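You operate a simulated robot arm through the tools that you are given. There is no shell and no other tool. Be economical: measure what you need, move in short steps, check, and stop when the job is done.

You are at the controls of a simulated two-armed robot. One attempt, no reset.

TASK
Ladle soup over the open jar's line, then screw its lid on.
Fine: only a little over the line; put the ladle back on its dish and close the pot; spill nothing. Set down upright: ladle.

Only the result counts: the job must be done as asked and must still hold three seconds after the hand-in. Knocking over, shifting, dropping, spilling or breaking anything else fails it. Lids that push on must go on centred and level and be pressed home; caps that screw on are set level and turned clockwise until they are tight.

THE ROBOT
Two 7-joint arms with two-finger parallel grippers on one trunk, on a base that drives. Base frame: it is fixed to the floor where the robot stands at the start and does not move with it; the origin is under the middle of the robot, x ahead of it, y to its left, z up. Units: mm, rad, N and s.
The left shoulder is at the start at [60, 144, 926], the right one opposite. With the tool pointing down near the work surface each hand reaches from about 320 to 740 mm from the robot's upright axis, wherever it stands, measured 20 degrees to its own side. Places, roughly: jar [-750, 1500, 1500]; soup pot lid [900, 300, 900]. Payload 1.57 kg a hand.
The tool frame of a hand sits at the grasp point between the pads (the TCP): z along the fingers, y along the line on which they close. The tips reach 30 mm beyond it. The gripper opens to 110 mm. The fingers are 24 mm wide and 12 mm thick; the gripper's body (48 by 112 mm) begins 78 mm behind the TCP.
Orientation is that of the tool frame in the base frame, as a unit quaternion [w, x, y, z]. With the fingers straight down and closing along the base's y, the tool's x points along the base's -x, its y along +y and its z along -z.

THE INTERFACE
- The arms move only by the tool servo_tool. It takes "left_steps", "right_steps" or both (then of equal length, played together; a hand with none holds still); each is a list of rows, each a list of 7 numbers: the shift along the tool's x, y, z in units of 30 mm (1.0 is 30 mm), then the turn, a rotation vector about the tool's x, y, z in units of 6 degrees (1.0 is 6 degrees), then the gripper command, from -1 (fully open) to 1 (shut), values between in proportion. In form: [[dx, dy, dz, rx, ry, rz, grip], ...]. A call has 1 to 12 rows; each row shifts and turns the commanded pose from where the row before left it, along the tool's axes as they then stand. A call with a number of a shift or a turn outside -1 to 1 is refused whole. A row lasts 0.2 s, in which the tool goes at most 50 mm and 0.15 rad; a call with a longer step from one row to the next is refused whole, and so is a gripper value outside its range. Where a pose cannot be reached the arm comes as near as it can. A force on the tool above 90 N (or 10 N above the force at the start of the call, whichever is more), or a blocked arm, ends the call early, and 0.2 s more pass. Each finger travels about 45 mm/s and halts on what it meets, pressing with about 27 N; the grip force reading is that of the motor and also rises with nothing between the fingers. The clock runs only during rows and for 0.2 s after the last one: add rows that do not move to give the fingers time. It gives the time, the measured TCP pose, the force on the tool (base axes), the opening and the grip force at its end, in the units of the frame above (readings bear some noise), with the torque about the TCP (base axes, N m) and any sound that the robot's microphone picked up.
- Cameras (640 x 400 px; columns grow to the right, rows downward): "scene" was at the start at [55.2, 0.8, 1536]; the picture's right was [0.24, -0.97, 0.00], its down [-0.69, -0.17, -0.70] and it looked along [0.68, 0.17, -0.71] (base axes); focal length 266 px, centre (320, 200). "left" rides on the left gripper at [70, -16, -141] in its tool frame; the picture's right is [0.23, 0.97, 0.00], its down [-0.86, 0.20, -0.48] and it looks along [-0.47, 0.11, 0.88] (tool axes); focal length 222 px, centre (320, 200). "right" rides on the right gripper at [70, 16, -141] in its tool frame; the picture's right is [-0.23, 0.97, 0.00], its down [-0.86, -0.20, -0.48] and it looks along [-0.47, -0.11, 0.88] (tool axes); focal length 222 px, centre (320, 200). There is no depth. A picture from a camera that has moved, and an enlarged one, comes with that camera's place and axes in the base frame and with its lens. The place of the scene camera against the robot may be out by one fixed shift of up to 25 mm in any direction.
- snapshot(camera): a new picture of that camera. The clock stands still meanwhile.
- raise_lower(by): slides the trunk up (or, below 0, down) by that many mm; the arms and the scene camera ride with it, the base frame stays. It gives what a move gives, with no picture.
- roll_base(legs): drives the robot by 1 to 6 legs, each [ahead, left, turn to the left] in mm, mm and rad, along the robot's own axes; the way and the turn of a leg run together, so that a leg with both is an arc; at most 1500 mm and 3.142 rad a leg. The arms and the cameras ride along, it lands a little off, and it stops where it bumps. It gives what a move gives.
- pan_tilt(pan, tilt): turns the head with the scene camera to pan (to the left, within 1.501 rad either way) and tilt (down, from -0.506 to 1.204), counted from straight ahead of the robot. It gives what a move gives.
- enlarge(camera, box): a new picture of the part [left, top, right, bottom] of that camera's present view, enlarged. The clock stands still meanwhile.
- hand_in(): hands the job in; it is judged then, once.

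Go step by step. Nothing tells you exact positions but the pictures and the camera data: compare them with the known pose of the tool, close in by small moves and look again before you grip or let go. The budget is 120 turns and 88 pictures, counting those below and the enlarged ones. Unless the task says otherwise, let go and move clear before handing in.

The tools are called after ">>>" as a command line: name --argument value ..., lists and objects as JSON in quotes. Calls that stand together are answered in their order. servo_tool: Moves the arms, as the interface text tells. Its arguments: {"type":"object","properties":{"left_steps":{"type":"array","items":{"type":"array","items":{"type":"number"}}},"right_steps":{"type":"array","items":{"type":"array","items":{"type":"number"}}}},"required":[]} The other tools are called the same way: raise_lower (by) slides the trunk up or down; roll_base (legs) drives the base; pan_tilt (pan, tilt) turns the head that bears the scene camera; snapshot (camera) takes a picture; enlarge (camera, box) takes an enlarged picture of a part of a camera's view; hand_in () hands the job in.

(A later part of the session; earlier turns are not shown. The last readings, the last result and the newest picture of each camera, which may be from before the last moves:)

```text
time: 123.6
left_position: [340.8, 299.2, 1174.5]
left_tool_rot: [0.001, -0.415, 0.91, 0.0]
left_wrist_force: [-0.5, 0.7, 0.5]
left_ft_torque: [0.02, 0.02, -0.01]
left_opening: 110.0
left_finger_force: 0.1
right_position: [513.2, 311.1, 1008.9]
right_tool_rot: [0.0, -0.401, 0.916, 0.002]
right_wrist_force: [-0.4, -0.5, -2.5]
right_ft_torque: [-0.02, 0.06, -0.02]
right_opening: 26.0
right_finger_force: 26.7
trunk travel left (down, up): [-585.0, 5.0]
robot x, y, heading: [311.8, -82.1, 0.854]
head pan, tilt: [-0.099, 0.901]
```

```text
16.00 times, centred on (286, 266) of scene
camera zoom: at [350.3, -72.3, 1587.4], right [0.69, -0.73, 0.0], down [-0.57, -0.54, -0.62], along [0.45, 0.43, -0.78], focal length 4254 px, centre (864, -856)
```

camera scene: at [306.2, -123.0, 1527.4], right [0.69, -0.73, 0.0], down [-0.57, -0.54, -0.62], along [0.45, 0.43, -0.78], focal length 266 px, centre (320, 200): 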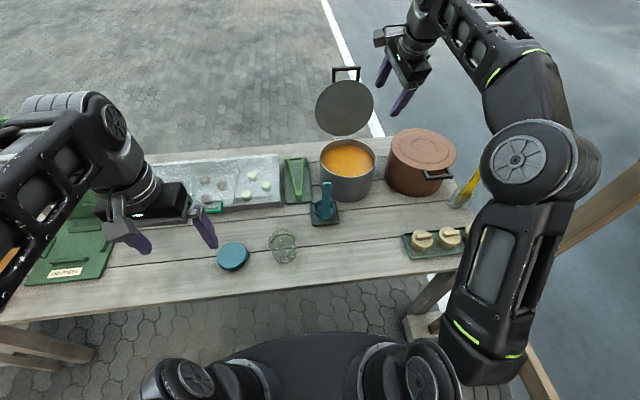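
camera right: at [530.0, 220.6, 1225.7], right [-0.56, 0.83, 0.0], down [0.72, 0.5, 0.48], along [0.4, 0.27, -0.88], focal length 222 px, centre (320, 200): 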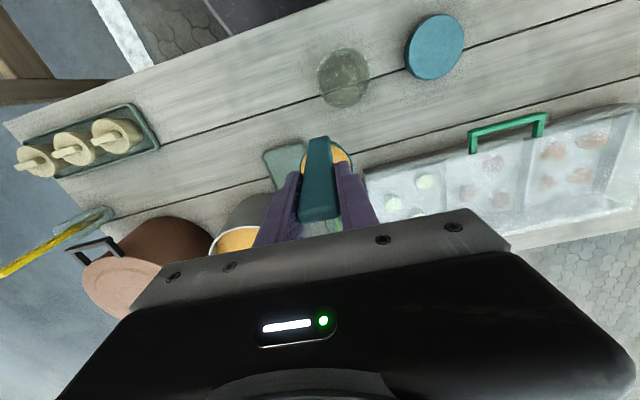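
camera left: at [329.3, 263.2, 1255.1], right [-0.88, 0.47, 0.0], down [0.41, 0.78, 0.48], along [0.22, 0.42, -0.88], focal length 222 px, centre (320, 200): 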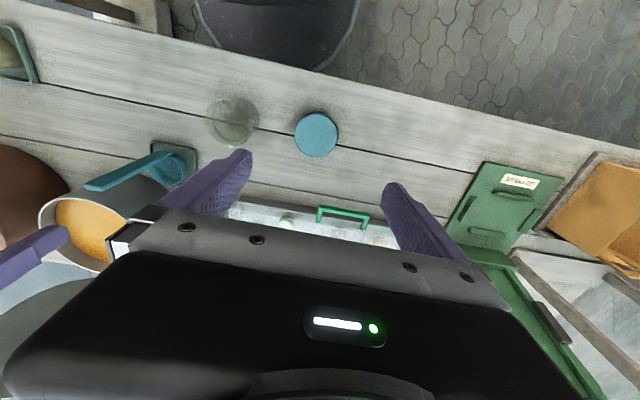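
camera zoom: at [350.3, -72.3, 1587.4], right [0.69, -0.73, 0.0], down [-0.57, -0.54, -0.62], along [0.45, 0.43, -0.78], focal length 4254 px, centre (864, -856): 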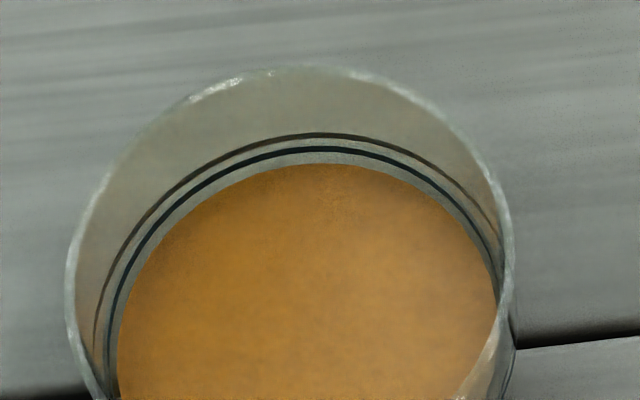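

The dark lower ring is the line; the soup is ~2 mm below it. I return and tilt to 54° for a measured ~18–20 ml more, then back off and look.

>>> servo_tool --right_steps '[[0.6, 0, 0, 0, 0, 0, 1], [0.8, 0, 0, 0, 0, 0, 1], [0.8, 0, 0, 0, 0, 0, 1], [0.5, 0, 0, 0, 0, 0, 1], [0, -0.348, -0.101, -1, 0, 0, 1], [0, -0.348, -0.101, -1, 0, 0, 1], [0, -0.348, -0.101, -1, 0, 0, 1], [0, -0.348, -0.101, -1, 0, 0, 1], [0, -0.348, -0.101, -1, 0, 0, 1], [0, -0.348, -0.101, -1, 0, 0, 1], [0, -0.348, -0.101, -1, 0, 0, 1], [0, -0.348, -0.101, -1, 0, 0, 1]]'

>>> servo_tool --right_steps '[[0, -0.348, -0.101, -1, 0, 0, 1], [0, 0, 0, 0, 0, 0, 1], [0, 0, 0, 0, 0, 0, 1], [0, 0.335, 0.137, 1, 0, 0, 1], [0, 0.335, 0.137, 1, 0, 0, 1], [0, 0.335, 0.137, 1, 0, 0, 1], [0, 0.335, 0.137, 1, 0, 0, 1], [0, 0.335, 0.137, 1, 0, 0, 1], [0, 0.335, 0.137, 1, 0, 0, 1], [0, 0.335, 0.137, 1, 0, 0, 1], [0, 0.335, 0.137, 1, 0, 0, 1], [0, 0.335, 0.137, 1, 0, 0, 1]]'

>>> servo_tool --right_steps '[[-0.6, 0, 0, 0, 0, 0, 1], [-0.8, 0, 0, 0, 0, 0, 1], [-0.8, 0, 0, 0, 0, 0, 1], [-0.5, 0, 0, 0, 0, 0, 1], [0, 0, 0, 0, 0, 0, 1]]'

>>> enlarge --camera "scene" --box '[270, 256, 302, 276]'

```text
time: 126.2
left_position: [341.7, 300.5, 1173.9]
left_tool_rot: [0.0, -0.415, 0.91, 0.0]
left_wrist_force: [0.3, 0.0, -0.3]
left_ft_torque: [-0.01, -0.02, 0.02]
left_opening: 109.8
left_finger_force: 0.1
right_position: [519.4, 194.6, 1001.8]
right_tool_rot: [-0.162, -0.365, 0.837, 0.375]
right_wrist_force: [-0.7, 0.0, -2.1]
right_ft_torque: [-0.11, -0.07, -0.01]
right_opening: 25.9
right_finger_force: 26.8
trunk travel left (down, up): [-585.0, 5.0]
robot x, y, heading: [303.7, -82.5, 0.854]
head pan, tilt: [-0.099, 0.901]
```

```text
time: 128.8
left_position: [339.2, 301.0, 1173.5]
left_tool_rot: [0.0, -0.415, 0.91, 0.0]
left_wrist_force: [0.1, -0.6, -0.6]
left_ft_torque: [0.01, 0.0, 0.05]
left_opening: 110.1
left_finger_force: 0.0
right_position: [456.7, 251.5, 1008.3]
right_tool_rot: [0.0, -0.401, 0.916, 0.0]
right_wrist_force: [-0.1, 0.1, -2.7]
right_ft_torque: [-0.01, 0.01, 0.01]
right_opening: 26.0
right_finger_force: 26.5
trunk travel left (down, up): [-585.0, 5.0]
robot x, y, heading: [309.6, -81.2, 0.856]
head pan, tilt: [-0.099, 0.901]
```

```text
time: 130.0
left_position: [341.0, 298.7, 1173.3]
left_tool_rot: [0.0, -0.415, 0.91, 0.0]
left_wrist_force: [0.6, 0.0, -0.6]
left_ft_torque: [0.02, -0.01, -0.01]
left_opening: 109.9
left_finger_force: 0.1
right_position: [511.2, 309.9, 1008.0]
right_tool_rot: [0.001, -0.4, 0.917, 0.0]
right_wrist_force: [-0.2, 0.3, -2.9]
right_ft_torque: [0.01, -0.01, 0.0]
right_opening: 25.8
right_finger_force: 26.6
trunk travel left (down, up): [-585.0, 5.0]
robot x, y, heading: [309.4, -84.8, 0.858]
head pan, tilt: [-0.099, 0.901]
```

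```text
16.00 times, centred on (286, 266) of scene
camera zoom: at [350.3, -72.1, 1587.4], right [0.69, -0.73, 0.0], down [-0.57, -0.54, -0.62], along [0.45, 0.43, -0.78], focal length 4254 px, centre (864, -856)
```

zoom: 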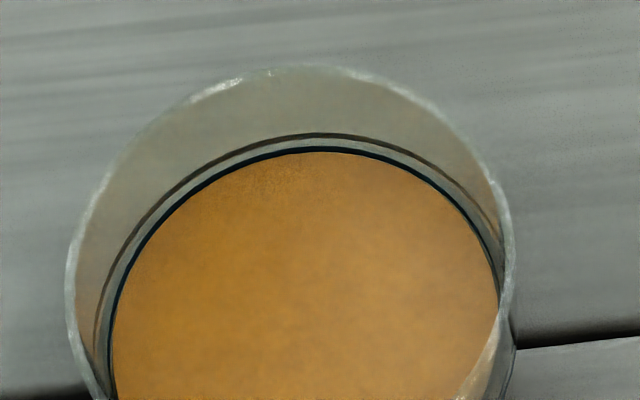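

The level now just reaches the lower edge of the line. One more measured pour (to 66°, ≈12 ml, +3 mm).

>>> servo_tool --right_steps '[[0.6, 0, 0, 0, 0, 0, 1], [0.8, 0, 0, 0, 0, 0, 1], [0.8, 0, 0, 0, 0, 0, 1], [0.5, 0, 0, 0, 0, 0, 1], [0, -0.348, -0.101, -1, 0, 0, 1], [0, -0.348, -0.101, -1, 0, 0, 1], [0, -0.348, -0.101, -1, 0, 0, 1], [0, -0.348, -0.101, -1, 0, 0, 1], [0, -0.348, -0.101, -1, 0, 0, 1], [0, -0.348, -0.101, -1, 0, 0, 1], [0, -0.348, -0.101, -1, 0, 0, 1], [0, -0.348, -0.101, -1, 0, 0, 1]]'

>>> servo_tool --right_steps '[[0, -0.348, -0.101, -1, 0, 0, 1], [0, -0.348, -0.101, -1, 0, 0, 1], [0, -0.348, -0.101, -1, 0, 0, 1], [0, 0, 0, 0, 0, 0, 1], [0, 0, 0, 0, 0, 0, 1], [0, 0.335, 0.137, 1, 0, 0, 1], [0, 0.335, 0.137, 1, 0, 0, 1], [0, 0.335, 0.137, 1, 0, 0, 1], [0, 0.335, 0.137, 1, 0, 0, 1], [0, 0.335, 0.137, 1, 0, 0, 1], [0, 0.335, 0.137, 1, 0, 0, 1], [0, 0.335, 0.137, 1, 0, 0, 1]]'

>>> servo_tool --right_steps '[[0, 0.335, 0.137, 1, 0, 0, 1], [0, 0.335, 0.137, 1, 0, 0, 1], [0, 0.335, 0.137, 1, 0, 0, 1], [0, 0.335, 0.137, 1, 0, 0, 1], [-0.6, 0, -0.3, 0, 0, 0, 1], [-0.8, 0, -0.5, 0, 0, 0, 1], [-0.8, 0, -0.5, 0, 0, 0, 1], [-0.6, 0, -0.5, 0, 0, 0, 1], [0, 0, 0, 0, 0, 0, 1]]'

>>> enlarge --camera "scene" --box '[270, 256, 302, 276]'

```text
time: 132.6
left_position: [342.3, 300.3, 1174.7]
left_tool_rot: [0.0, -0.414, 0.91, 0.0]
left_wrist_force: [0.1, 0.5, -0.3]
left_ft_torque: [0.01, 0.0, 0.02]
left_opening: 110.2
left_finger_force: 0.0
right_position: [519.6, 194.2, 1002.9]
right_tool_rot: [-0.162, -0.364, 0.837, 0.375]
right_wrist_force: [0.1, 0.3, -1.7]
right_ft_torque: [-0.11, -0.06, 0.01]
right_opening: 25.8
right_finger_force: 26.6
trunk travel left (down, up): [-585.0, 5.0]
robot x, y, heading: [305.5, -83.9, 0.86]
head pan, tilt: [-0.099, 0.901]
```

```text
time: 135.2
left_position: [339.5, 300.8, 1174.1]
left_tool_rot: [0.0, -0.414, 0.91, 0.001]
left_wrist_force: [-0.2, 0.1, -0.4]
left_ft_torque: [-0.03, 0.0, -0.03]
left_opening: 110.0
left_finger_force: 0.2
right_position: [487.1, 223.0, 1012.9]
right_tool_rot: [-0.082, -0.393, 0.896, 0.19]
right_wrist_force: [-0.1, -0.3, -1.9]
right_ft_torque: [-0.07, -0.03, 0.02]
right_opening: 26.0
right_finger_force: 26.7
trunk travel left (down, up): [-585.0, 5.0]
robot x, y, heading: [307.1, -83.2, 0.855]
head pan, tilt: [-0.099, 0.901]
```

```text
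time: 137.2
left_position: [340.7, 300.2, 1173.7]
left_tool_rot: [-0.001, -0.414, 0.91, 0.001]
left_wrist_force: [0.4, 0.4, 0.1]
left_ft_torque: [0.03, -0.04, 0.0]
left_opening: 110.5
left_finger_force: 0.0
right_position: [513.2, 314.9, 1064.2]
right_tool_rot: [0.001, -0.399, 0.917, 0.0]
right_wrist_force: [-0.3, -0.2, -1.8]
right_ft_torque: [0.01, 0.0, 0.01]
right_opening: 25.6
right_finger_force: 27.1
trunk travel left (down, up): [-585.0, 5.0]
robot x, y, heading: [309.8, -82.1, 0.855]
head pan, tilt: [-0.099, 0.901]
```

```text
16.00 times, centred on (286, 266) of scene
camera zoom: at [350.4, -72.2, 1587.4], right [0.69, -0.73, 0.0], down [-0.57, -0.54, -0.62], along [0.45, 0.43, -0.78], focal length 4254 px, centre (864, -856)
```

zoom: 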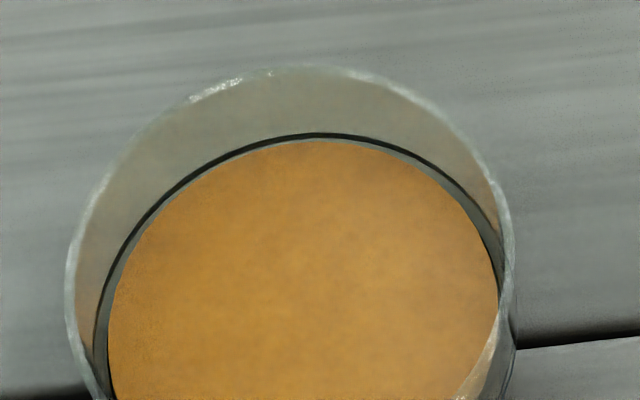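

The lower (inner) ring is now covered: level ≈ 2–3 mm over the line. Now the ladle goes back over its dish.

>>> servo_tool --right_steps '[[-0.15, -0.5, 0, 0, 0, 0, 1], [-0.26, -0.8, 0, 0, 0, 0, 1], [-0.26, -0.8, 0, 0, 0, 0, 1], [-0.26, -0.8, 0, 0, 0, 0, 1], [-0.26, -0.8, 0, 0, 0, 0, 1], [-0.26, -0.8, 0, 0, 0, 0, 1], [-0.26, -0.8, 0, 0, 0, 0, 1], [-0.25, -0.77, 0, 0, 0, 0, 1], [0, 0, 0.7, 0, 0, 0, 1], [0, 0, 0.8, 0, 0, 0, 1], [0, 0, 0.8, 0, 0, 0, 1], [0, 0, 0, 0, 0, 0, 1]]'

```text
time: 139.8
left_position: [341.0, 300.3, 1174.8]
left_tool_rot: [0.001, -0.415, 0.91, 0.001]
left_wrist_force: [-0.5, -0.3, -0.5]
left_ft_torque: [0.01, -0.02, 0.01]
left_opening: 109.9
left_finger_force: 0.1
right_position: [687.6, 232.5, 993.4]
right_tool_rot: [0.001, -0.4, 0.916, 0.0]
right_wrist_force: [0.2, 0.4, -0.6]
right_ft_torque: [0.0, 0.02, 0.04]
right_opening: 25.8
right_finger_force: 26.8
trunk travel left (down, up): [-585.0, 5.0]
robot x, y, heading: [308.9, -81.4, 0.856]
head pan, tilt: [-0.099, 0.901]
```

>>> servo_tool --right_steps '[[0.02, 0.02, 0.8, 0, 0, 0, 1], [0, 0, 0.8, 0, 0, 0, 1], [0, 0, 0.6, 0, 0, 0, 1], [0, 0, 0.3, 0, 0, 0, 1], [0, 0, 0.1, 0, 0, 0, 1], [0, 0, 0.08, 0, 0, 0, 1], [0, 0, 0, 0, 0, 0, 1]]'

>>> enlarge --camera "scene" --box '[288, 170, 384, 230]'

```text
time: 141.4
left_position: [341.3, 301.1, 1173.4]
left_tool_rot: [0.0, -0.414, 0.91, 0.001]
left_wrist_force: [0.0, -0.4, -0.7]
left_ft_torque: [-0.01, 0.0, 0.02]
left_opening: 109.8
left_finger_force: 0.1
right_position: [685.7, 232.7, 913.7]
right_tool_rot: [0.001, -0.401, 0.916, 0.0]
right_wrist_force: [-0.1, -0.4, -1.9]
right_ft_torque: [-0.01, 0.03, 0.01]
right_opening: 25.8
right_finger_force: 27.0
trunk travel left (down, up): [-585.0, 5.0]
robot x, y, heading: [307.9, -81.2, 0.856]
head pan, tilt: [-0.099, 0.901]
```

```text
6.67 times, centred on (336, 200) of scene
camera zoom: at [350.5, -72.1, 1587.4], right [0.69, -0.73, 0.0], down [-0.57, -0.54, -0.62], along [0.45, 0.43, -0.78], focal length 1773 px, centre (213, 200)
```

zoom: 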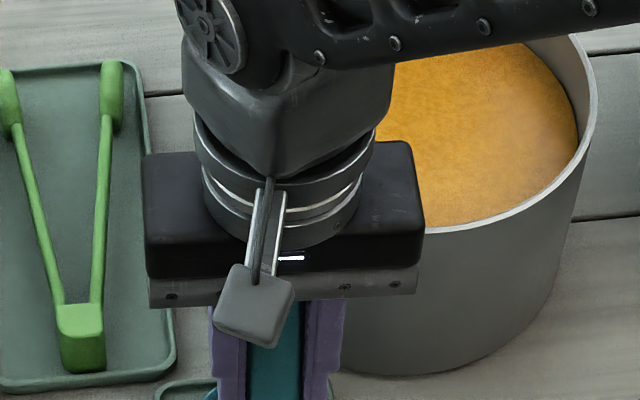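

No contact yet at 913.7. Lower by small steps until contact is felt.

>>> servo_tool --right_steps '[[0, 0, 0.1, 0, 0, 0, 1], [0, 0, 0.08, 0, 0, 0, 1], [0, 0, 0, 0, 0, 0, 1]]'

>>> servo_tool --right_steps '[[0, 0, 0.08, 0, 0, 0, 1], [0, 0, 0, 0, 0, 0, 1]]'

```text
time: 142.2
left_position: [341.1, 300.4, 1174.9]
left_tool_rot: [0.0, -0.415, 0.91, 0.0]
left_wrist_force: [0.4, -0.1, 0.0]
left_ft_torque: [0.0, -0.03, -0.02]
left_opening: 109.9
left_finger_force: 0.1
right_position: [686.9, 232.4, 909.5]
right_tool_rot: [0.001, -0.4, 0.917, 0.001]
right_wrist_force: [0.4, -0.6, -1.5]
right_ft_torque: [0.04, -0.01, 0.01]
right_opening: 25.7
right_finger_force: 27.0
trunk travel left (down, up): [-585.0, 5.0]
robot x, y, heading: [312.8, -76.4, 0.856]
head pan, tilt: [-0.099, 0.901]
```

```text
time: 142.8
left_position: [341.7, 300.0, 1174.2]
left_tool_rot: [0.0, -0.415, 0.91, 0.0]
left_wrist_force: [0.1, 0.5, -0.2]
left_ft_torque: [-0.02, 0.01, 0.0]
left_opening: 110.0
left_finger_force: 0.2
right_position: [686.5, 232.5, 906.4]
right_tool_rot: [0.0, -0.401, 0.916, 0.002]
right_wrist_force: [0.7, -0.8, -2.0]
right_ft_torque: [0.04, -0.01, 0.0]
right_opening: 25.8
right_finger_force: 26.9
trunk travel left (down, up): [-585.0, 5.0]
robot x, y, heading: [310.0, -83.9, 0.857]
head pan, tilt: [-0.099, 0.901]
```

>>> servo_tool --right_steps '[[0, 0, 0.07, 0, 0, 0, 1], [0, 0, 0, 0, 0, 0, 1]]'

>>> servo_tool --right_steps '[[0, 0, 0.07, 0, 0, 0, 1], [0, 0, 0, 0, 0, 0, 1]]'

>>> servo_tool --right_steps '[[0, 0, 0.07, 0, 0, 0, 1], [0, 0, 0, 0, 0, 0, 1]]'

```text
time: 143.4
left_position: [341.5, 298.9, 1173.9]
left_tool_rot: [0.0, -0.415, 0.91, 0.0]
left_wrist_force: [-0.1, 0.1, -0.1]
left_ft_torque: [-0.05, -0.01, 0.02]
left_opening: 110.1
left_finger_force: 0.1
right_position: [685.6, 233.8, 904.4]
right_tool_rot: [0.0, -0.4, 0.916, 0.0]
right_wrist_force: [-0.7, -0.4, -1.8]
right_ft_torque: [-0.04, 0.01, 0.02]
right_opening: 26.0
right_finger_force: 26.6
trunk travel left (down, up): [-585.0, 5.0]
robot x, y, heading: [307.6, -82.4, 0.856]
head pan, tilt: [-0.099, 0.901]
```

```text
time: 144.0
left_position: [340.9, 300.0, 1174.0]
left_tool_rot: [0.0, -0.415, 0.91, 0.0]
left_wrist_force: [-0.7, -0.9, -0.3]
left_ft_torque: [-0.03, 0.02, -0.02]
left_opening: 109.9
left_finger_force: 0.2
right_position: [686.4, 232.9, 901.5]
right_tool_rot: [0.0, -0.401, 0.916, 0.002]
right_wrist_force: [0.0, 0.4, -1.6]
right_ft_torque: [-0.02, 0.03, -0.02]
right_opening: 25.9
right_finger_force: 27.5
trunk travel left (down, up): [-585.0, 5.0]
robot x, y, heading: [308.9, -82.3, 0.857]
head pan, tilt: [-0.099, 0.901]
```

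```text
time: 144.6
left_position: [340.6, 300.0, 1174.2]
left_tool_rot: [0.0, -0.414, 0.91, 0.0]
left_wrist_force: [0.2, -0.8, -0.2]
left_ft_torque: [-0.04, -0.01, 0.02]
left_opening: 109.8
left_finger_force: 0.1
right_position: [686.6, 232.9, 899.7]
right_tool_rot: [0.001, -0.401, 0.916, 0.001]
right_wrist_force: [0.5, -0.8, -1.6]
right_ft_torque: [-0.02, 0.01, -0.03]
right_opening: 25.8
right_finger_force: 26.8
trunk travel left (down, up): [-585.0, 5.0]
robot x, y, heading: [311.1, -81.9, 0.85]
head pan, tilt: [-0.099, 0.901]
```

>>> servo_tool --right_steps '[[0, 0, 0.07, 0, 0, 0, 1], [0, 0, 0, 0, 0, 0, 1]]'

>>> servo_tool --right_steps '[[0, 0, 0.07, 0, 0, 0, 1], [0, 0, 0, 0, 0, 0, 1]]'

>>> servo_tool --right_steps '[[0, 0, 0.07, 0, 0, 0, 1], [0, 0, 0, 0, 0, 0, 1]]'

```text
time: 145.2
left_position: [340.0, 299.8, 1174.6]
left_tool_rot: [0.001, -0.415, 0.91, 0.0]
left_wrist_force: [0.8, 0.8, -0.5]
left_ft_torque: [-0.03, -0.03, 0.02]
left_opening: 110.0
left_finger_force: 0.0
right_position: [686.1, 232.4, 897.9]
right_tool_rot: [0.0, -0.4, 0.917, 0.002]
right_wrist_force: [0.0, -1.6, 4.6]
right_ft_torque: [0.02, -0.19, -0.02]
right_opening: 25.9
right_finger_force: 27.4
trunk travel left (down, up): [-585.0, 5.0]
robot x, y, heading: [307.2, -82.0, 0.856]
head pan, tilt: [-0.099, 0.901]
```

```text
time: 145.8
left_position: [340.6, 299.3, 1175.0]
left_tool_rot: [0.001, -0.415, 0.91, 0.001]
left_wrist_force: [0.6, -0.2, -0.4]
left_ft_torque: [0.03, 0.04, -0.04]
left_opening: 110.0
left_finger_force: 0.0
right_position: [685.6, 232.4, 897.7]
right_tool_rot: [0.002, -0.4, 0.917, 0.002]
right_wrist_force: [-2.4, -4.2, 22.2]
right_ft_torque: [0.14, -0.36, -0.01]
right_opening: 26.2
right_finger_force: 26.6
trunk travel left (down, up): [-585.0, 5.0]
robot x, y, heading: [307.5, -81.4, 0.851]
head pan, tilt: [-0.099, 0.901]
```

```text
time: 146.4
left_position: [338.5, 298.6, 1175.0]
left_tool_rot: [0.002, -0.415, 0.91, 0.0]
left_wrist_force: [0.4, 0.4, -1.0]
left_ft_torque: [0.0, 0.04, -0.01]
left_opening: 110.1
left_finger_force: 0.1
right_position: [684.6, 232.7, 895.0]
right_tool_rot: [0.001, -0.401, 0.916, 0.002]
right_wrist_force: [-4.9, -5.8, 33.2]
right_ft_torque: [0.3, -0.31, 0.01]
right_opening: 26.1
right_finger_force: 26.1
trunk travel left (down, up): [-585.0, 5.0]
robot x, y, heading: [304.9, -81.7, 0.854]
head pan, tilt: [-0.099, 0.901]
```

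Contact made at z≈898. I relieve the press, open the fingers moderately, and rise away.

>>> servo_tool --right_steps '[[0, 0, -0.14, 0, 0, 0, 1], [0, 0, 0, 0, 0, 0, 1], [0, 0, 0, 0, 0, 0, 0.4], [0, 0, 0, 0, 0, 0, 0.2], [0, 0, 0, 0, 0, 0, 0.15], [0, 0, 0, 0, 0, 0, 0.15]]'

>>> servo_tool --right_steps '[[0, 0, -0.4, 0, 0, 0, 0.15], [0, 0, -0.8, 0, 0, 0, 0.15], [0, 0, -1, 0, 0, 0, 0.15], [0, 0, -1, 0, 0, 0, 0.15], [0, 0, -1, 0, 0, 0, 0.15], [0, 0, -1, 0, 0, 0, 0.15], [0, 0, 0, 0, 0, 0, 0.15]]'

>>> snapshot --camera "right"

```text
time: 147.8
left_position: [341.1, 300.7, 1173.7]
left_tool_rot: [0.0, -0.415, 0.91, 0.001]
left_wrist_force: [-0.4, -0.8, 0.2]
left_ft_torque: [0.0, -0.03, 0.02]
left_opening: 109.8
left_finger_force: 0.0
right_position: [685.8, 233.2, 897.1]
right_tool_rot: [0.001, -0.4, 0.916, 0.002]
right_wrist_force: [-0.4, -0.5, -0.2]
right_ft_torque: [-0.02, -0.04, 0.02]
right_opening: 46.8
right_finger_force: 0.1
trunk travel left (down, up): [-585.0, 5.0]
robot x, y, heading: [310.1, -83.8, 0.861]
head pan, tilt: [-0.099, 0.901]
```

```text
time: 149.4
left_position: [340.3, 299.3, 1174.2]
left_tool_rot: [0.0, -0.415, 0.91, 0.0]
left_wrist_force: [-1.1, -0.1, 0.4]
left_ft_torque: [0.0, -0.02, -0.02]
left_opening: 110.0
left_finger_force: 0.1
right_position: [687.3, 233.0, 1054.9]
right_tool_rot: [0.0, -0.401, 0.916, 0.001]
right_wrist_force: [0.0, 0.1, 0.3]
right_ft_torque: [0.02, -0.01, -0.03]
right_opening: 46.8
right_finger_force: 0.1
trunk travel left (down, up): [-585.0, 5.0]
robot x, y, heading: [311.3, -82.0, 0.858]
head pan, tilt: [-0.099, 0.901]
```

```text
7 pictures are left
camera right: at [629.2, 191.8, 1194.6], right [-0.56, 0.83, 0.0], down [0.73, 0.49, 0.48], along [0.4, 0.27, -0.88], focal length 222 px, centre (320, 200)
```

right: 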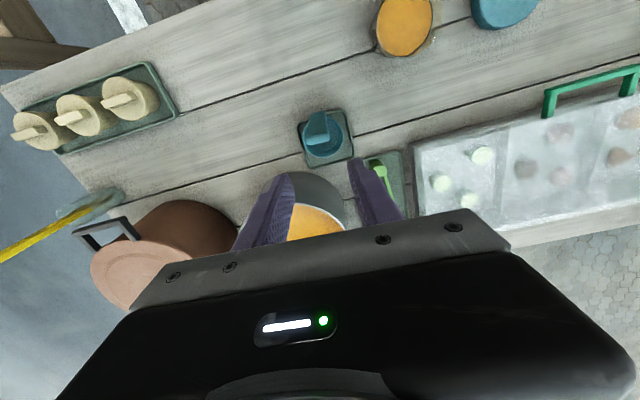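

The ladle stands upright in its dish and no spill is visible. Next the cap: I move the left hand above it (≈[383, 350]) and look once.

>>> servo_tool --left_steps '[[-0.22, 0, 0.8, 0, 0, 0, -1], [-0.22, 0, 0.8, 0, 0, 0, -1], [-0.22, 0, 0.8, 0, 0, 0, -1], [-0.22, 0, 0.8, 0, 0, 0, -1], [-0.22, 0, 0.8, 0, 0, 0, -1], [-0.22, 0, 0.8, 0, 0, 0, -1], [-0.22, 0, 0.8, 0, 0, 0, -1], [-0.22, 0, 0.8, 0, 0, 0, -1], [-0.22, 0, 0.8, 0, 0, 0, -1], [-0.21, 0, 0.8, 0, 0, 0, -1], [0, 0, 0, 0, 0, 0, -1]]'

>>> snapshot --camera "left"

```text
time: 151.8
left_position: [385.8, 352.1, 934.9]
left_tool_rot: [0.001, -0.415, 0.91, 0.001]
left_wrist_force: [-0.6, 0.0, 1.3]
left_ft_torque: [0.02, -0.04, -0.03]
left_opening: 110.1
left_finger_force: 0.1
right_position: [685.4, 232.7, 1053.6]
right_tool_rot: [0.001, -0.4, 0.916, 0.002]
right_wrist_force: [0.7, -0.6, 0.2]
right_ft_torque: [-0.03, -0.01, -0.04]
right_opening: 46.9
right_finger_force: 0.1
trunk travel left (down, up): [-585.0, 5.0]
robot x, y, heading: [307.2, -83.6, 0.855]
head pan, tilt: [-0.099, 0.901]
```

```text
6 pictures are left
camera left: at [350.6, 288.7, 1076.1], right [-0.88, 0.47, 0.0], down [0.41, 0.78, 0.48], along [0.22, 0.42, -0.88], focal length 222 px, centre (320, 200)
```

left: 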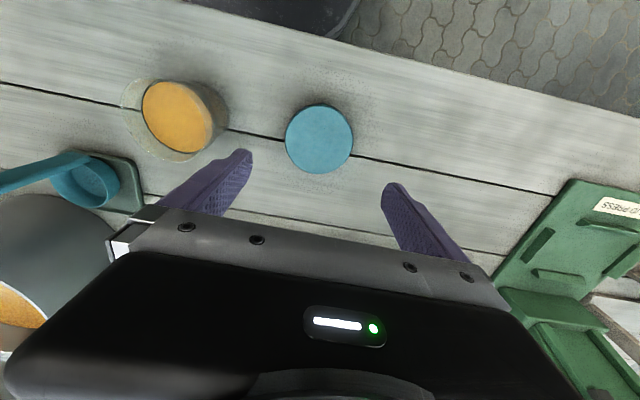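

Cap centre ≈ [383, 348], ~87 mm wide, ~22 mm tall. I centre on it, pre-rotate the left hand 90° counter-clockwise (for a longer screwing stroke), and go down.

>>> servo_tool --left_steps '[[0.16, -0.02, 0, 0, 0, 0, -1], [0, 0, 0, 0, 0, -1, -1], [0, 0, 0, 0, 0, -1, -1], [0, 0, 0, 0, 0, -1, -1], [0, 0, 0, 0, 0, -1, -1], [0, 0, 0, 0, 0, -1, -1], [0, 0, 0, 0, 0, -1, -1], [0, 0, 0, 0, 0, -1, -1], [0, 0, 0, 0, 0, -1, -1], [0, 0, 0, 0, 0, -1, -1], [0, 0, 0, 0, 0, -1, -1], [0, 0, 0, 0, 0, -1, -1]]'

>>> servo_tool --left_steps '[[0, 0, 0, 0, 0, -1, -1], [0, 0, 0, 0, 0, -1, -1], [0, 0, 0, 0, 0, -1, -1], [0, 0, 0, 0, 0, -1, -1], [0, 0, 0, 0, 0, 0, -1]]'

```text
time: 154.4
left_position: [381.8, 344.9, 934.1]
left_tool_rot: [0.0, 0.844, -0.537, 0.0]
left_wrist_force: [0.3, 0.4, -0.5]
left_ft_torque: [0.02, 0.01, -0.03]
left_opening: 110.0
left_finger_force: 0.1
right_position: [685.6, 233.5, 1054.2]
right_tool_rot: [0.0, -0.401, 0.916, 0.001]
right_wrist_force: [-0.4, 0.8, 0.2]
right_ft_torque: [-0.01, -0.02, 0.01]
right_opening: 46.7
right_finger_force: 0.0
trunk travel left (down, up): [-585.0, 5.0]
robot x, y, heading: [309.6, -83.1, 0.857]
head pan, tilt: [-0.099, 0.901]
```

```text
time: 155.6
left_position: [380.6, 345.0, 934.2]
left_tool_rot: [0.0, 0.937, -0.349, -0.001]
left_wrist_force: [-0.1, 0.0, -0.2]
left_ft_torque: [0.02, -0.02, 0.0]
left_opening: 110.0
left_finger_force: 0.1
right_position: [686.5, 231.3, 1053.2]
right_tool_rot: [0.001, -0.401, 0.916, 0.001]
right_wrist_force: [-0.1, 0.1, 0.8]
right_ft_torque: [-0.02, 0.05, 0.0]
right_opening: 46.7
right_finger_force: 0.0
trunk travel left (down, up): [-585.0, 5.0]
robot x, y, heading: [308.5, -84.7, 0.856]
head pan, tilt: [-0.099, 0.901]
```

>>> servo_tool --left_steps '[[0, -0.14, 0.9, 0, 0, 0, -1], [0, 0, 0.9, 0, 0, 0, -1], [0, 0, 0.9, 0, 0, 0, -1], [0, 0, 0.9, 0, 0, 0, -1], [0, 0, 0.7, 0, 0, 0, -1], [0, 0, 0.3, 0, 0, 0, -1], [0, 0, 0, 0, 0, 0, -1], [0, 0, 0, 0, 0, 0, 1], [0, 0, 0, 0, 0, 0, 1], [0, 0, 0, 0, 0, 0, 1]]'

```text
time: 157.8
left_position: [385.9, 346.9, 795.6]
left_tool_rot: [0.0, 0.937, -0.35, 0.0]
left_wrist_force: [-0.2, -0.9, -0.2]
left_ft_torque: [0.0, 0.01, -0.02]
left_opening: 87.1
left_finger_force: 27.3
right_position: [687.0, 232.3, 1053.0]
right_tool_rot: [0.0, -0.401, 0.916, 0.001]
right_wrist_force: [0.5, 0.2, -0.8]
right_ft_torque: [0.0, -0.02, 0.04]
right_opening: 46.9
right_finger_force: 0.0
trunk travel left (down, up): [-585.0, 5.0]
robot x, y, heading: [308.1, -85.2, 0.858]
head pan, tilt: [-0.099, 0.901]
```

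Cap gripped (87 mm). Lift it and carry over the jar, moving the right hand aside at the same time.

>>> servo_tool --left_steps '[[0, 0, -0.9, 0, 0, 0, 1], [0, 0, -1, 0, 0, 0, 1], [0, 0, -1, 0, 0, 0, 1], [0, 0, -1, 0, 0, 0, 1], [0.7, -0.04, 0, 0, 0, 0, 1], [0.9, -0.04, 0, 0, 0, 0, 1], [0.9, -0.04, 0, 0, 0, 0, 1], [0.9, -0.04, 0, 0, 0, 0, 1], [0.9, -0.04, 0, 0, 0, 0, 1], [0.7, -0.03, 0, 0, 0, 0, 1], [0.3, 0, 0, 0, 0, 0, 1], [0, 0, 0, 0, 0, 0, 1]]' --right_steps '[[0, -0.8, 0, 0, 0, 0, 0.15], [0, -0.8, 0, 0, 0, 0, 0.15], [0, -0.8, 0, 0, 0, 0, 0.15], [0, -0.8, 0, 0, 0, 0, 0.15], [0, -0.8, 0, 0, 0, 0, 0.15], [0, -0.8, 0, 0, 0, 0, 0.15], [0, -0.8, 0, 0, 0, 0, 0.15], [0, 0, 0, 0, 0, 0, 0.15], [0, 0, 0, 0, 0, 0, 0.15], [0, 0, 0, 0, 0, 0, 0.15], [0, 0, 0, 0, 0, 0, 0.15], [0, 0, 0, 0, 0, 0, 0.15]]'

>>> enlarge --camera "scene" --box '[230, 215, 358, 295]'

```text
time: 160.4
left_position: [509.6, 249.9, 911.7]
left_tool_rot: [0.0, 0.937, -0.35, 0.0]
left_wrist_force: [-0.2, 0.4, 0.0]
left_ft_torque: [0.03, -0.03, 0.01]
left_opening: 87.0
left_finger_force: 26.6
right_position: [810.6, 118.9, 1053.1]
right_tool_rot: [0.0, -0.401, 0.916, 0.001]
right_wrist_force: [0.0, 0.3, -0.4]
right_ft_torque: [-0.01, -0.01, -0.02]
right_opening: 46.9
right_finger_force: 0.1
trunk travel left (down, up): [-585.0, 5.0]
robot x, y, heading: [305.9, -81.6, 0.855]
head pan, tilt: [-0.099, 0.901]
```

```text
5.00 times, centred on (294, 255) of scene
camera zoom: at [350.5, -72.1, 1587.4], right [0.69, -0.73, 0.0], down [-0.57, -0.54, -0.62], along [0.45, 0.43, -0.78], focal length 1330 px, centre (450, -75)
```

zoom: 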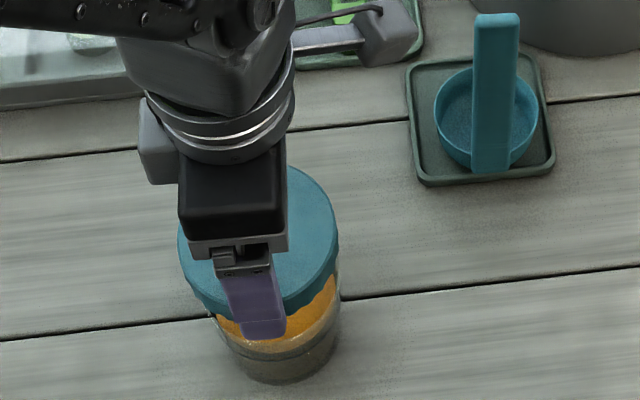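

Alignment is good within ~2 mm; I apply a 2 mm correction and lower onto the jar in steps, reading force.

>>> servo_tool --left_steps '[[0.07, 0, 0.3, 0, 0, 0, 1], [0, 0, 0.3, 0, 0, 0, 1], [0, 0, 0.2, 0, 0, 0, 1], [0, 0, 0.1, 0, 0, 0, 1], [0, 0, 0, 0, 0, 0, 1]]'

>>> servo_tool --left_steps '[[0, 0, 0.1, 0, 0, 0, 1], [0, 0, 0, 0, 0, 0, 1]]'

>>> servo_tool --left_steps '[[0, 0, 0.1, 0, 0, 0, 1], [0, 0, 0, 0, 0, 0, 1]]'

```text
time: 161.6
left_position: [510.1, 248.0, 886.0]
left_tool_rot: [0.0, 0.937, -0.35, -0.001]
left_wrist_force: [1.0, -0.6, -0.3]
left_ft_torque: [-0.02, -0.04, 0.01]
left_opening: 87.2
left_finger_force: 27.2
right_position: [809.5, 118.3, 1052.8]
right_tool_rot: [0.001, -0.4, 0.916, 0.002]
right_wrist_force: [0.0, -0.4, -0.3]
right_ft_torque: [0.0, 0.02, 0.02]
right_opening: 46.7
right_finger_force: 0.0
trunk travel left (down, up): [-585.0, 5.0]
robot x, y, heading: [311.0, -85.0, 0.854]
head pan, tilt: [-0.099, 0.901]
```

```text
time: 162.2
left_position: [509.8, 249.1, 882.7]
left_tool_rot: [0.0, 0.937, -0.351, 0.0]
left_wrist_force: [-0.2, -0.2, -0.5]
left_ft_torque: [-0.01, -0.02, -0.01]
left_opening: 87.2
left_finger_force: 26.4
right_position: [811.1, 117.3, 1053.0]
right_tool_rot: [0.0, -0.4, 0.916, 0.001]
right_wrist_force: [-0.6, 0.4, -0.7]
right_ft_torque: [0.02, 0.03, -0.01]
right_opening: 46.8
right_finger_force: 0.0
trunk travel left (down, up): [-585.0, 5.0]
robot x, y, heading: [308.7, -83.4, 0.861]
head pan, tilt: [-0.099, 0.901]
```

```text
time: 162.8
left_position: [509.3, 249.1, 880.5]
left_tool_rot: [0.0, 0.937, -0.349, 0.0]
left_wrist_force: [-0.5, 0.3, 0.4]
left_ft_torque: [-0.03, -0.04, -0.04]
left_opening: 87.3
left_finger_force: 26.7
right_position: [811.1, 118.2, 1054.0]
right_tool_rot: [0.001, -0.401, 0.916, 0.001]
right_wrist_force: [0.3, -0.1, 0.4]
right_ft_torque: [-0.01, 0.01, 0.0]
right_opening: 47.1
right_finger_force: 0.1
trunk travel left (down, up): [-585.0, 5.0]
robot x, y, heading: [311.1, -80.7, 0.855]
head pan, tilt: [-0.099, 0.901]
```

>>> servo_tool --left_steps '[[0, 0, 0.1, 0, 0, 0, 1], [0, 0, 0, 0, 0, 0, 1]]'

>>> servo_tool --left_steps '[[0, 0, 0.1, 0, 0, 0, 1], [0, 0, 0, 0, 0, 0, 1]]'

>>> servo_tool --left_steps '[[0, 0, 0.1, 0, 0, 0, 1], [0, 0, 0, 0, 0, 0, 1]]'

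```text
time: 163.4
left_position: [509.0, 247.1, 877.1]
left_tool_rot: [-0.001, 0.937, -0.35, 0.001]
left_wrist_force: [-0.2, -0.1, -0.2]
left_ft_torque: [0.0, 0.0, 0.0]
left_opening: 86.9
left_finger_force: 26.9
right_position: [809.8, 117.8, 1052.4]
right_tool_rot: [0.001, -0.4, 0.916, 0.001]
right_wrist_force: [-0.3, -0.1, -0.6]
right_ft_torque: [0.0, 0.0, 0.02]
right_opening: 46.5
right_finger_force: 0.1
trunk travel left (down, up): [-585.0, 5.0]
robot x, y, heading: [311.1, -84.9, 0.854]
head pan, tilt: [-0.099, 0.901]
```

```text
time: 164.0
left_position: [508.6, 248.1, 874.8]
left_tool_rot: [-0.001, 0.937, -0.35, 0.0]
left_wrist_force: [-0.2, 0.2, -0.1]
left_ft_torque: [0.02, 0.02, 0.01]
left_opening: 87.5
left_finger_force: 26.6
right_position: [810.3, 118.2, 1053.8]
right_tool_rot: [0.0, -0.4, 0.917, 0.001]
right_wrist_force: [0.2, -0.6, 0.4]
right_ft_torque: [-0.02, 0.03, 0.01]
right_opening: 46.9
right_finger_force: 0.0
trunk travel left (down, up): [-585.0, 5.0]
robot x, y, heading: [305.9, -82.0, 0.855]
head pan, tilt: [-0.099, 0.901]
```

```text
time: 164.6
left_position: [509.1, 248.5, 871.1]
left_tool_rot: [-0.001, 0.937, -0.35, 0.001]
left_wrist_force: [0.3, 0.3, -0.1]
left_ft_torque: [-0.03, 0.01, -0.01]
left_opening: 87.2
left_finger_force: 26.7
right_position: [810.9, 117.5, 1053.9]
right_tool_rot: [0.0, -0.4, 0.917, 0.001]
right_wrist_force: [-0.4, -0.1, -0.6]
right_ft_torque: [-0.01, 0.01, 0.0]
right_opening: 46.7
right_finger_force: 0.0
trunk travel left (down, up): [-585.0, 5.0]
robot x, y, heading: [310.5, -82.2, 0.857]
head pan, tilt: [-0.099, 0.901]
```

>>> servo_tool --left_steps '[[0, 0, 0.1, 0, 0, 0, 1], [0, 0, 0, 0, 0, 0, 1]]'

>>> servo_tool --left_steps '[[0, 0, 0.1, 0, 0, 0, 1], [0, 0, 0, 0, 0, 0, 1]]'

>>> servo_tool --left_steps '[[0, 0, 0.1, 0, 0, 0, 1], [0, 0, 0, 0, 0, 0, 1]]'

```text
time: 165.2
left_position: [509.2, 246.8, 869.7]
left_tool_rot: [-0.001, 0.937, -0.35, 0.001]
left_wrist_force: [-1.4, 0.3, 14.2]
left_ft_torque: [-0.19, 0.42, -0.02]
left_opening: 87.3
left_finger_force: 27.0
right_position: [809.7, 118.0, 1054.2]
right_tool_rot: [0.001, -0.4, 0.916, 0.001]
right_wrist_force: [-0.9, -0.2, 0.7]
right_ft_torque: [-0.01, -0.03, 0.01]
right_opening: 46.6
right_finger_force: 0.0
trunk travel left (down, up): [-585.0, 5.0]
robot x, y, heading: [305.8, -83.5, 0.855]
head pan, tilt: [-0.099, 0.901]
```

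```text
time: 165.8
left_position: [509.0, 247.8, 864.5]
left_tool_rot: [-0.001, 0.936, -0.352, 0.001]
left_wrist_force: [1.4, 1.0, 19.5]
left_ft_torque: [0.17, -0.4, -0.04]
left_opening: 87.1
left_finger_force: 26.5
right_position: [810.3, 117.4, 1053.2]
right_tool_rot: [0.0, -0.4, 0.916, 0.001]
right_wrist_force: [-0.1, 0.7, 0.7]
right_ft_torque: [-0.04, 0.0, -0.01]
right_opening: 46.7
right_finger_force: 0.1
trunk travel left (down, up): [-585.0, 5.0]
robot x, y, heading: [309.2, -81.7, 0.854]
head pan, tilt: [-0.099, 0.901]
```

```text
time: 166.4
left_position: [509.9, 247.0, 861.7]
left_tool_rot: [-0.001, 0.937, -0.35, 0.001]
left_wrist_force: [2.6, 2.8, 34.5]
left_ft_torque: [0.07, -0.01, -0.02]
left_opening: 87.3
left_finger_force: 26.5
right_position: [809.9, 117.0, 1054.8]
right_tool_rot: [0.001, -0.4, 0.916, 0.002]
right_wrist_force: [0.0, 0.3, 0.5]
right_ft_torque: [0.03, -0.01, 0.04]
right_opening: 46.6
right_finger_force: 0.1
trunk travel left (down, up): [-585.0, 5.0]
robot x, y, heading: [308.7, -83.5, 0.855]
head pan, tilt: [-0.099, 0.901]
```

The cap is seated on the thread start, level (torque near zero), with 34 N down. I begin turning clockwise while keeping light pressure.

>>> servo_tool --left_steps '[[0, 0, -0.03, 0, 0, 0, 1], [0, 0, 0, 0, 0, 1, 1], [0, 0, 0, 0, 0, 1, 1], [0, 0, 0, 0, 0, 1, 1], [0, 0, 0, 0, 0, 1, 1], [0, 0, 0, 0, 0, 1, 1], [0, 0, 0, 0, 0, 1, 1], [0, 0, 0, 0, 0, 1, 1]]'

>>> servo_tool --left_steps '[[0, 0, 0, 0, 0, 1, 1], [0, 0, 0, 0, 0, 1, 1], [0, 0, 0, 0, 0, 1, 1], [0, 0, 0, 0, 0, 1, 1], [0, 0, 0, 0, 0, 1, 1], [0, 0, 0, 0, 0, 1, 1], [0, 0, 0, 0, 0, 1, 1]]'

```text
time: 168.2
left_position: [508.7, 248.0, 862.7]
left_tool_rot: [0.001, 0.749, -0.663, -0.001]
left_wrist_force: [-1.7, -0.3, 1.0]
left_ft_torque: [0.03, 0.12, 0.01]
left_opening: 87.4
left_finger_force: 27.2
right_position: [810.9, 118.1, 1052.9]
right_tool_rot: [0.001, -0.4, 0.916, 0.001]
right_wrist_force: [-0.3, -0.4, -0.2]
right_ft_torque: [-0.01, 0.0, 0.01]
right_opening: 46.6
right_finger_force: 0.0
trunk travel left (down, up): [-585.0, 5.0]
robot x, y, heading: [311.7, -79.0, 0.857]
head pan, tilt: [-0.099, 0.901]
```

```text
time: 169.8
left_position: [510.5, 248.1, 862.7]
left_tool_rot: [0.0, -0.461, 0.887, 0.0]
left_wrist_force: [-0.3, 0.1, -2.3]
left_ft_torque: [-0.02, 0.03, 0.03]
left_opening: 87.2
left_finger_force: 27.2
right_position: [810.5, 118.3, 1053.9]
right_tool_rot: [0.0, -0.401, 0.916, 0.001]
right_wrist_force: [-0.3, -0.6, -0.9]
right_ft_torque: [-0.02, 0.0, -0.02]
right_opening: 47.1
right_finger_force: 0.1
trunk travel left (down, up): [-585.0, 5.0]
robot x, y, heading: [309.6, -78.6, 0.855]
head pan, tilt: [-0.099, 0.901]
```

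The down-force vanished while turning — the thread is pulling the cap down. Continuing clockwise, following it slightly.

>>> servo_tool --left_steps '[[0, 0, 0.02, 0, 0, 1, 1], [0, 0, 0.01, 0, 0, 1, 1], [0, 0, 0.01, 0, 0, 1, 1], [0, 0, 0.01, 0, 0, 1, 1], [0, 0, 0.01, 0, 0, 1, 1], [0, 0, 0.01, 0, 0, 1, 1], [0, 0, 0.01, 0, 0, 1, 1], [0, 0, 0.01, 0, 0, 1, 1]]'

>>> servo_tool --left_steps '[[0, 0, 0.01, 0, 0, 1, 1], [0, 0, 0.01, 0, 0, 1, 1], [0, 0, 0.01, 0, 0, 1, 1], [0, 0, 0.01, 0, 0, 1, 1], [0, 0, 0.01, 0, 0, 1, 1], [0, 0, 0.01, 0, 0, 1, 1], [0, 0, 0.01, 0, 0, 1, 1]]'

```text
time: 171.6
left_position: [509.3, 250.1, 859.8]
left_tool_rot: [0.002, -0.06, 0.998, 0.0]
left_wrist_force: [1.7, 7.4, 20.4]
left_ft_torque: [0.33, -0.04, 0.05]
left_opening: 87.4
left_finger_force: 27.1
right_position: [810.5, 118.1, 1053.1]
right_tool_rot: [0.001, -0.401, 0.916, 0.001]
right_wrist_force: [-0.8, 0.6, -0.2]
right_ft_torque: [-0.02, 0.02, 0.02]
right_opening: 46.8
right_finger_force: 0.0
trunk travel left (down, up): [-585.0, 5.0]
robot x, y, heading: [307.7, -79.8, 0.855]
head pan, tilt: [-0.099, 0.901]
```

```text
time: 173.2
left_position: [510.3, 247.6, 857.5]
left_tool_rot: [0.0, 0.302, 0.953, 0.001]
left_wrist_force: [5.2, 10.3, 29.0]
left_ft_torque: [0.15, -0.22, 0.11]
left_opening: 87.0
left_finger_force: 26.8
right_position: [810.6, 118.3, 1053.8]
right_tool_rot: [0.0, -0.4, 0.916, 0.001]
right_wrist_force: [0.1, 0.8, 0.4]
right_ft_torque: [-0.03, -0.03, -0.01]
right_opening: 46.9
right_finger_force: 0.0
trunk travel left (down, up): [-585.0, 5.0]
robot x, y, heading: [309.0, -82.4, 0.854]
head pan, tilt: [-0.099, 0.901]
```

>>> servo_tool --left_steps '[[0, 0, -0.03, 0, 0, 1, 1], [0, 0, 0, 0, 0, 1, 1], [0, 0, 0, 0, 0, 1, 1], [0, 0, 0, 0, 0, 1, 1], [0, 0, 0, 0, 0, 1, 1], [0, 0, 0, 0, 0, 1, 1], [0, 0, 0, 0, 0, 1, 1], [0, 0, 0, 0, 0, 1, 1]]'

```text
time: 175.0
left_position: [508.1, 248.1, 860.1]
left_tool_rot: [0.001, 0.663, 0.748, 0.0]
left_wrist_force: [0.1, -0.6, -2.3]
left_ft_torque: [0.01, 0.02, 0.0]
left_opening: 87.0
left_finger_force: 27.3
right_position: [809.9, 117.9, 1054.1]
right_tool_rot: [0.001, -0.4, 0.917, 0.001]
right_wrist_force: [0.5, 0.2, 0.7]
right_ft_torque: [0.0, -0.01, -0.01]
right_opening: 46.4
right_finger_force: 0.1
trunk travel left (down, up): [-585.0, 5.0]
robot x, y, heading: [305.4, -81.9, 0.851]
head pan, tilt: [-0.099, 0.901]
```

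>>> servo_tool --left_steps '[[0, 0, 0.03, 0, 0, 1, 1], [0, 0, 0, 0, 0, 1, 1], [0, 0, 0, 0, 0, 1, 1], [0, 0, 0, 0, 0, 1, 1], [0, 0, 0, 0, 0, 1, 1], [0, 0, 0, 0, 0, 1, 1], [0, 0, 0, 0, 0, 1, 1], [0, 0, 0, 0, 0, 1, 1]]'

```text
time: 176.8
left_position: [510.7, 251.1, 858.6]
left_tool_rot: [0.0, 0.911, 0.413, 0.002]
left_wrist_force: [-1.5, -0.8, 1.4]
left_ft_torque: [0.07, 0.16, 0.08]
left_opening: 87.0
left_finger_force: 26.8
right_position: [810.6, 117.9, 1054.0]
right_tool_rot: [0.0, -0.4, 0.917, 0.001]
right_wrist_force: [0.4, 0.1, -0.4]
right_ft_torque: [-0.01, 0.0, 0.0]
right_opening: 46.8
right_finger_force: 0.0
trunk travel left (down, up): [-585.0, 5.0]
robot x, y, heading: [308.8, -86.8, 0.86]
head pan, tilt: [-0.099, 0.901]
```

>>> servo_tool --left_steps '[[0, 0, 0.02, 0, 0, 1, 1], [0, 0, 0, 0, 0, 1, 1], [0, 0, 0, 0, 0, 1, 1], [0, 0, 0, 0, 0, 1, 1], [0, 0, 0, 0, 0, 1, 1], [0, 0, 0, 0, 0, 1, 1], [0, 0, 0, 0, 0, 1, 1], [0, 0, 0, 0, 0, 1, 1]]'

```text
time: 178.6
left_position: [510.8, 247.1, 857.4]
left_tool_rot: [-0.001, 1.0, 0.007, 0.001]
left_wrist_force: [2.5, -1.0, 14.0]
left_ft_torque: [-0.11, -0.07, 0.28]
left_opening: 87.0
left_finger_force: 26.9
right_position: [809.6, 117.2, 1052.8]
right_tool_rot: [0.0, -0.4, 0.916, 0.001]
right_wrist_force: [0.2, 0.2, -0.8]
right_ft_torque: [0.01, 0.03, -0.01]
right_opening: 46.9
right_finger_force: 0.0
trunk travel left (down, up): [-585.0, 5.0]
robot x, y, heading: [306.7, -85.0, 0.861]
head pan, tilt: [-0.099, 0.901]
```

Torque is starting to rise (0.28 N·m). Continuing.

>>> servo_tool --left_steps '[[0, 0, 0, 0, 0, 1, 1], [0, 0, 0, 0, 0, 1, 1], [0, 0, 0, 0, 0, 1, 1], [0, 0, 0, 0, 0, 1, 1]]'

>>> servo_tool --left_steps '[[0, 0, 0, 0, 0, 1, 1], [0, 0, 0, 0, 0, 1, 1], [0, 0, 0, 0, 0, 1, 1], [0, 0, 0, 0, 0, 1, 1]]'

```text
time: 179.6
left_position: [510.5, 247.9, 858.3]
left_tool_rot: [0.0, 0.98, -0.201, 0.0]
left_wrist_force: [3.0, -2.1, 5.3]
left_ft_torque: [-0.03, -0.16, 0.0]
left_opening: 87.2
left_finger_force: 27.3
right_position: [810.4, 118.6, 1053.8]
right_tool_rot: [0.0, -0.401, 0.916, 0.0]
right_wrist_force: [-0.4, 0.1, -0.2]
right_ft_torque: [0.01, -0.01, 0.0]
right_opening: 47.0
right_finger_force: 0.1
trunk travel left (down, up): [-585.0, 5.0]
robot x, y, heading: [307.9, -83.6, 0.859]
head pan, tilt: [-0.099, 0.901]
```

```text
time: 180.6
left_position: [510.8, 248.2, 857.5]
left_tool_rot: [0.001, 0.974, -0.225, -0.001]
left_wrist_force: [0.1, -3.0, 4.8]
left_ft_torque: [-0.38, 0.16, 0.07]
left_opening: 87.1
left_finger_force: 26.8
left hand out of reach, approached as far as the arm can: row 1, 2, 3, 4
right_position: [811.1, 116.9, 1053.7]
right_tool_rot: [0.001, -0.401, 0.916, 0.0]
right_wrist_force: [0.0, 0.6, -0.1]
right_ft_torque: [-0.02, 0.02, 0.0]
right_opening: 46.4
right_finger_force: 0.1
trunk travel left (down, up): [-585.0, 5.0]
robot x, y, heading: [308.3, -80.9, 0.853]
head pan, tilt: [-0.099, 0.901]
```

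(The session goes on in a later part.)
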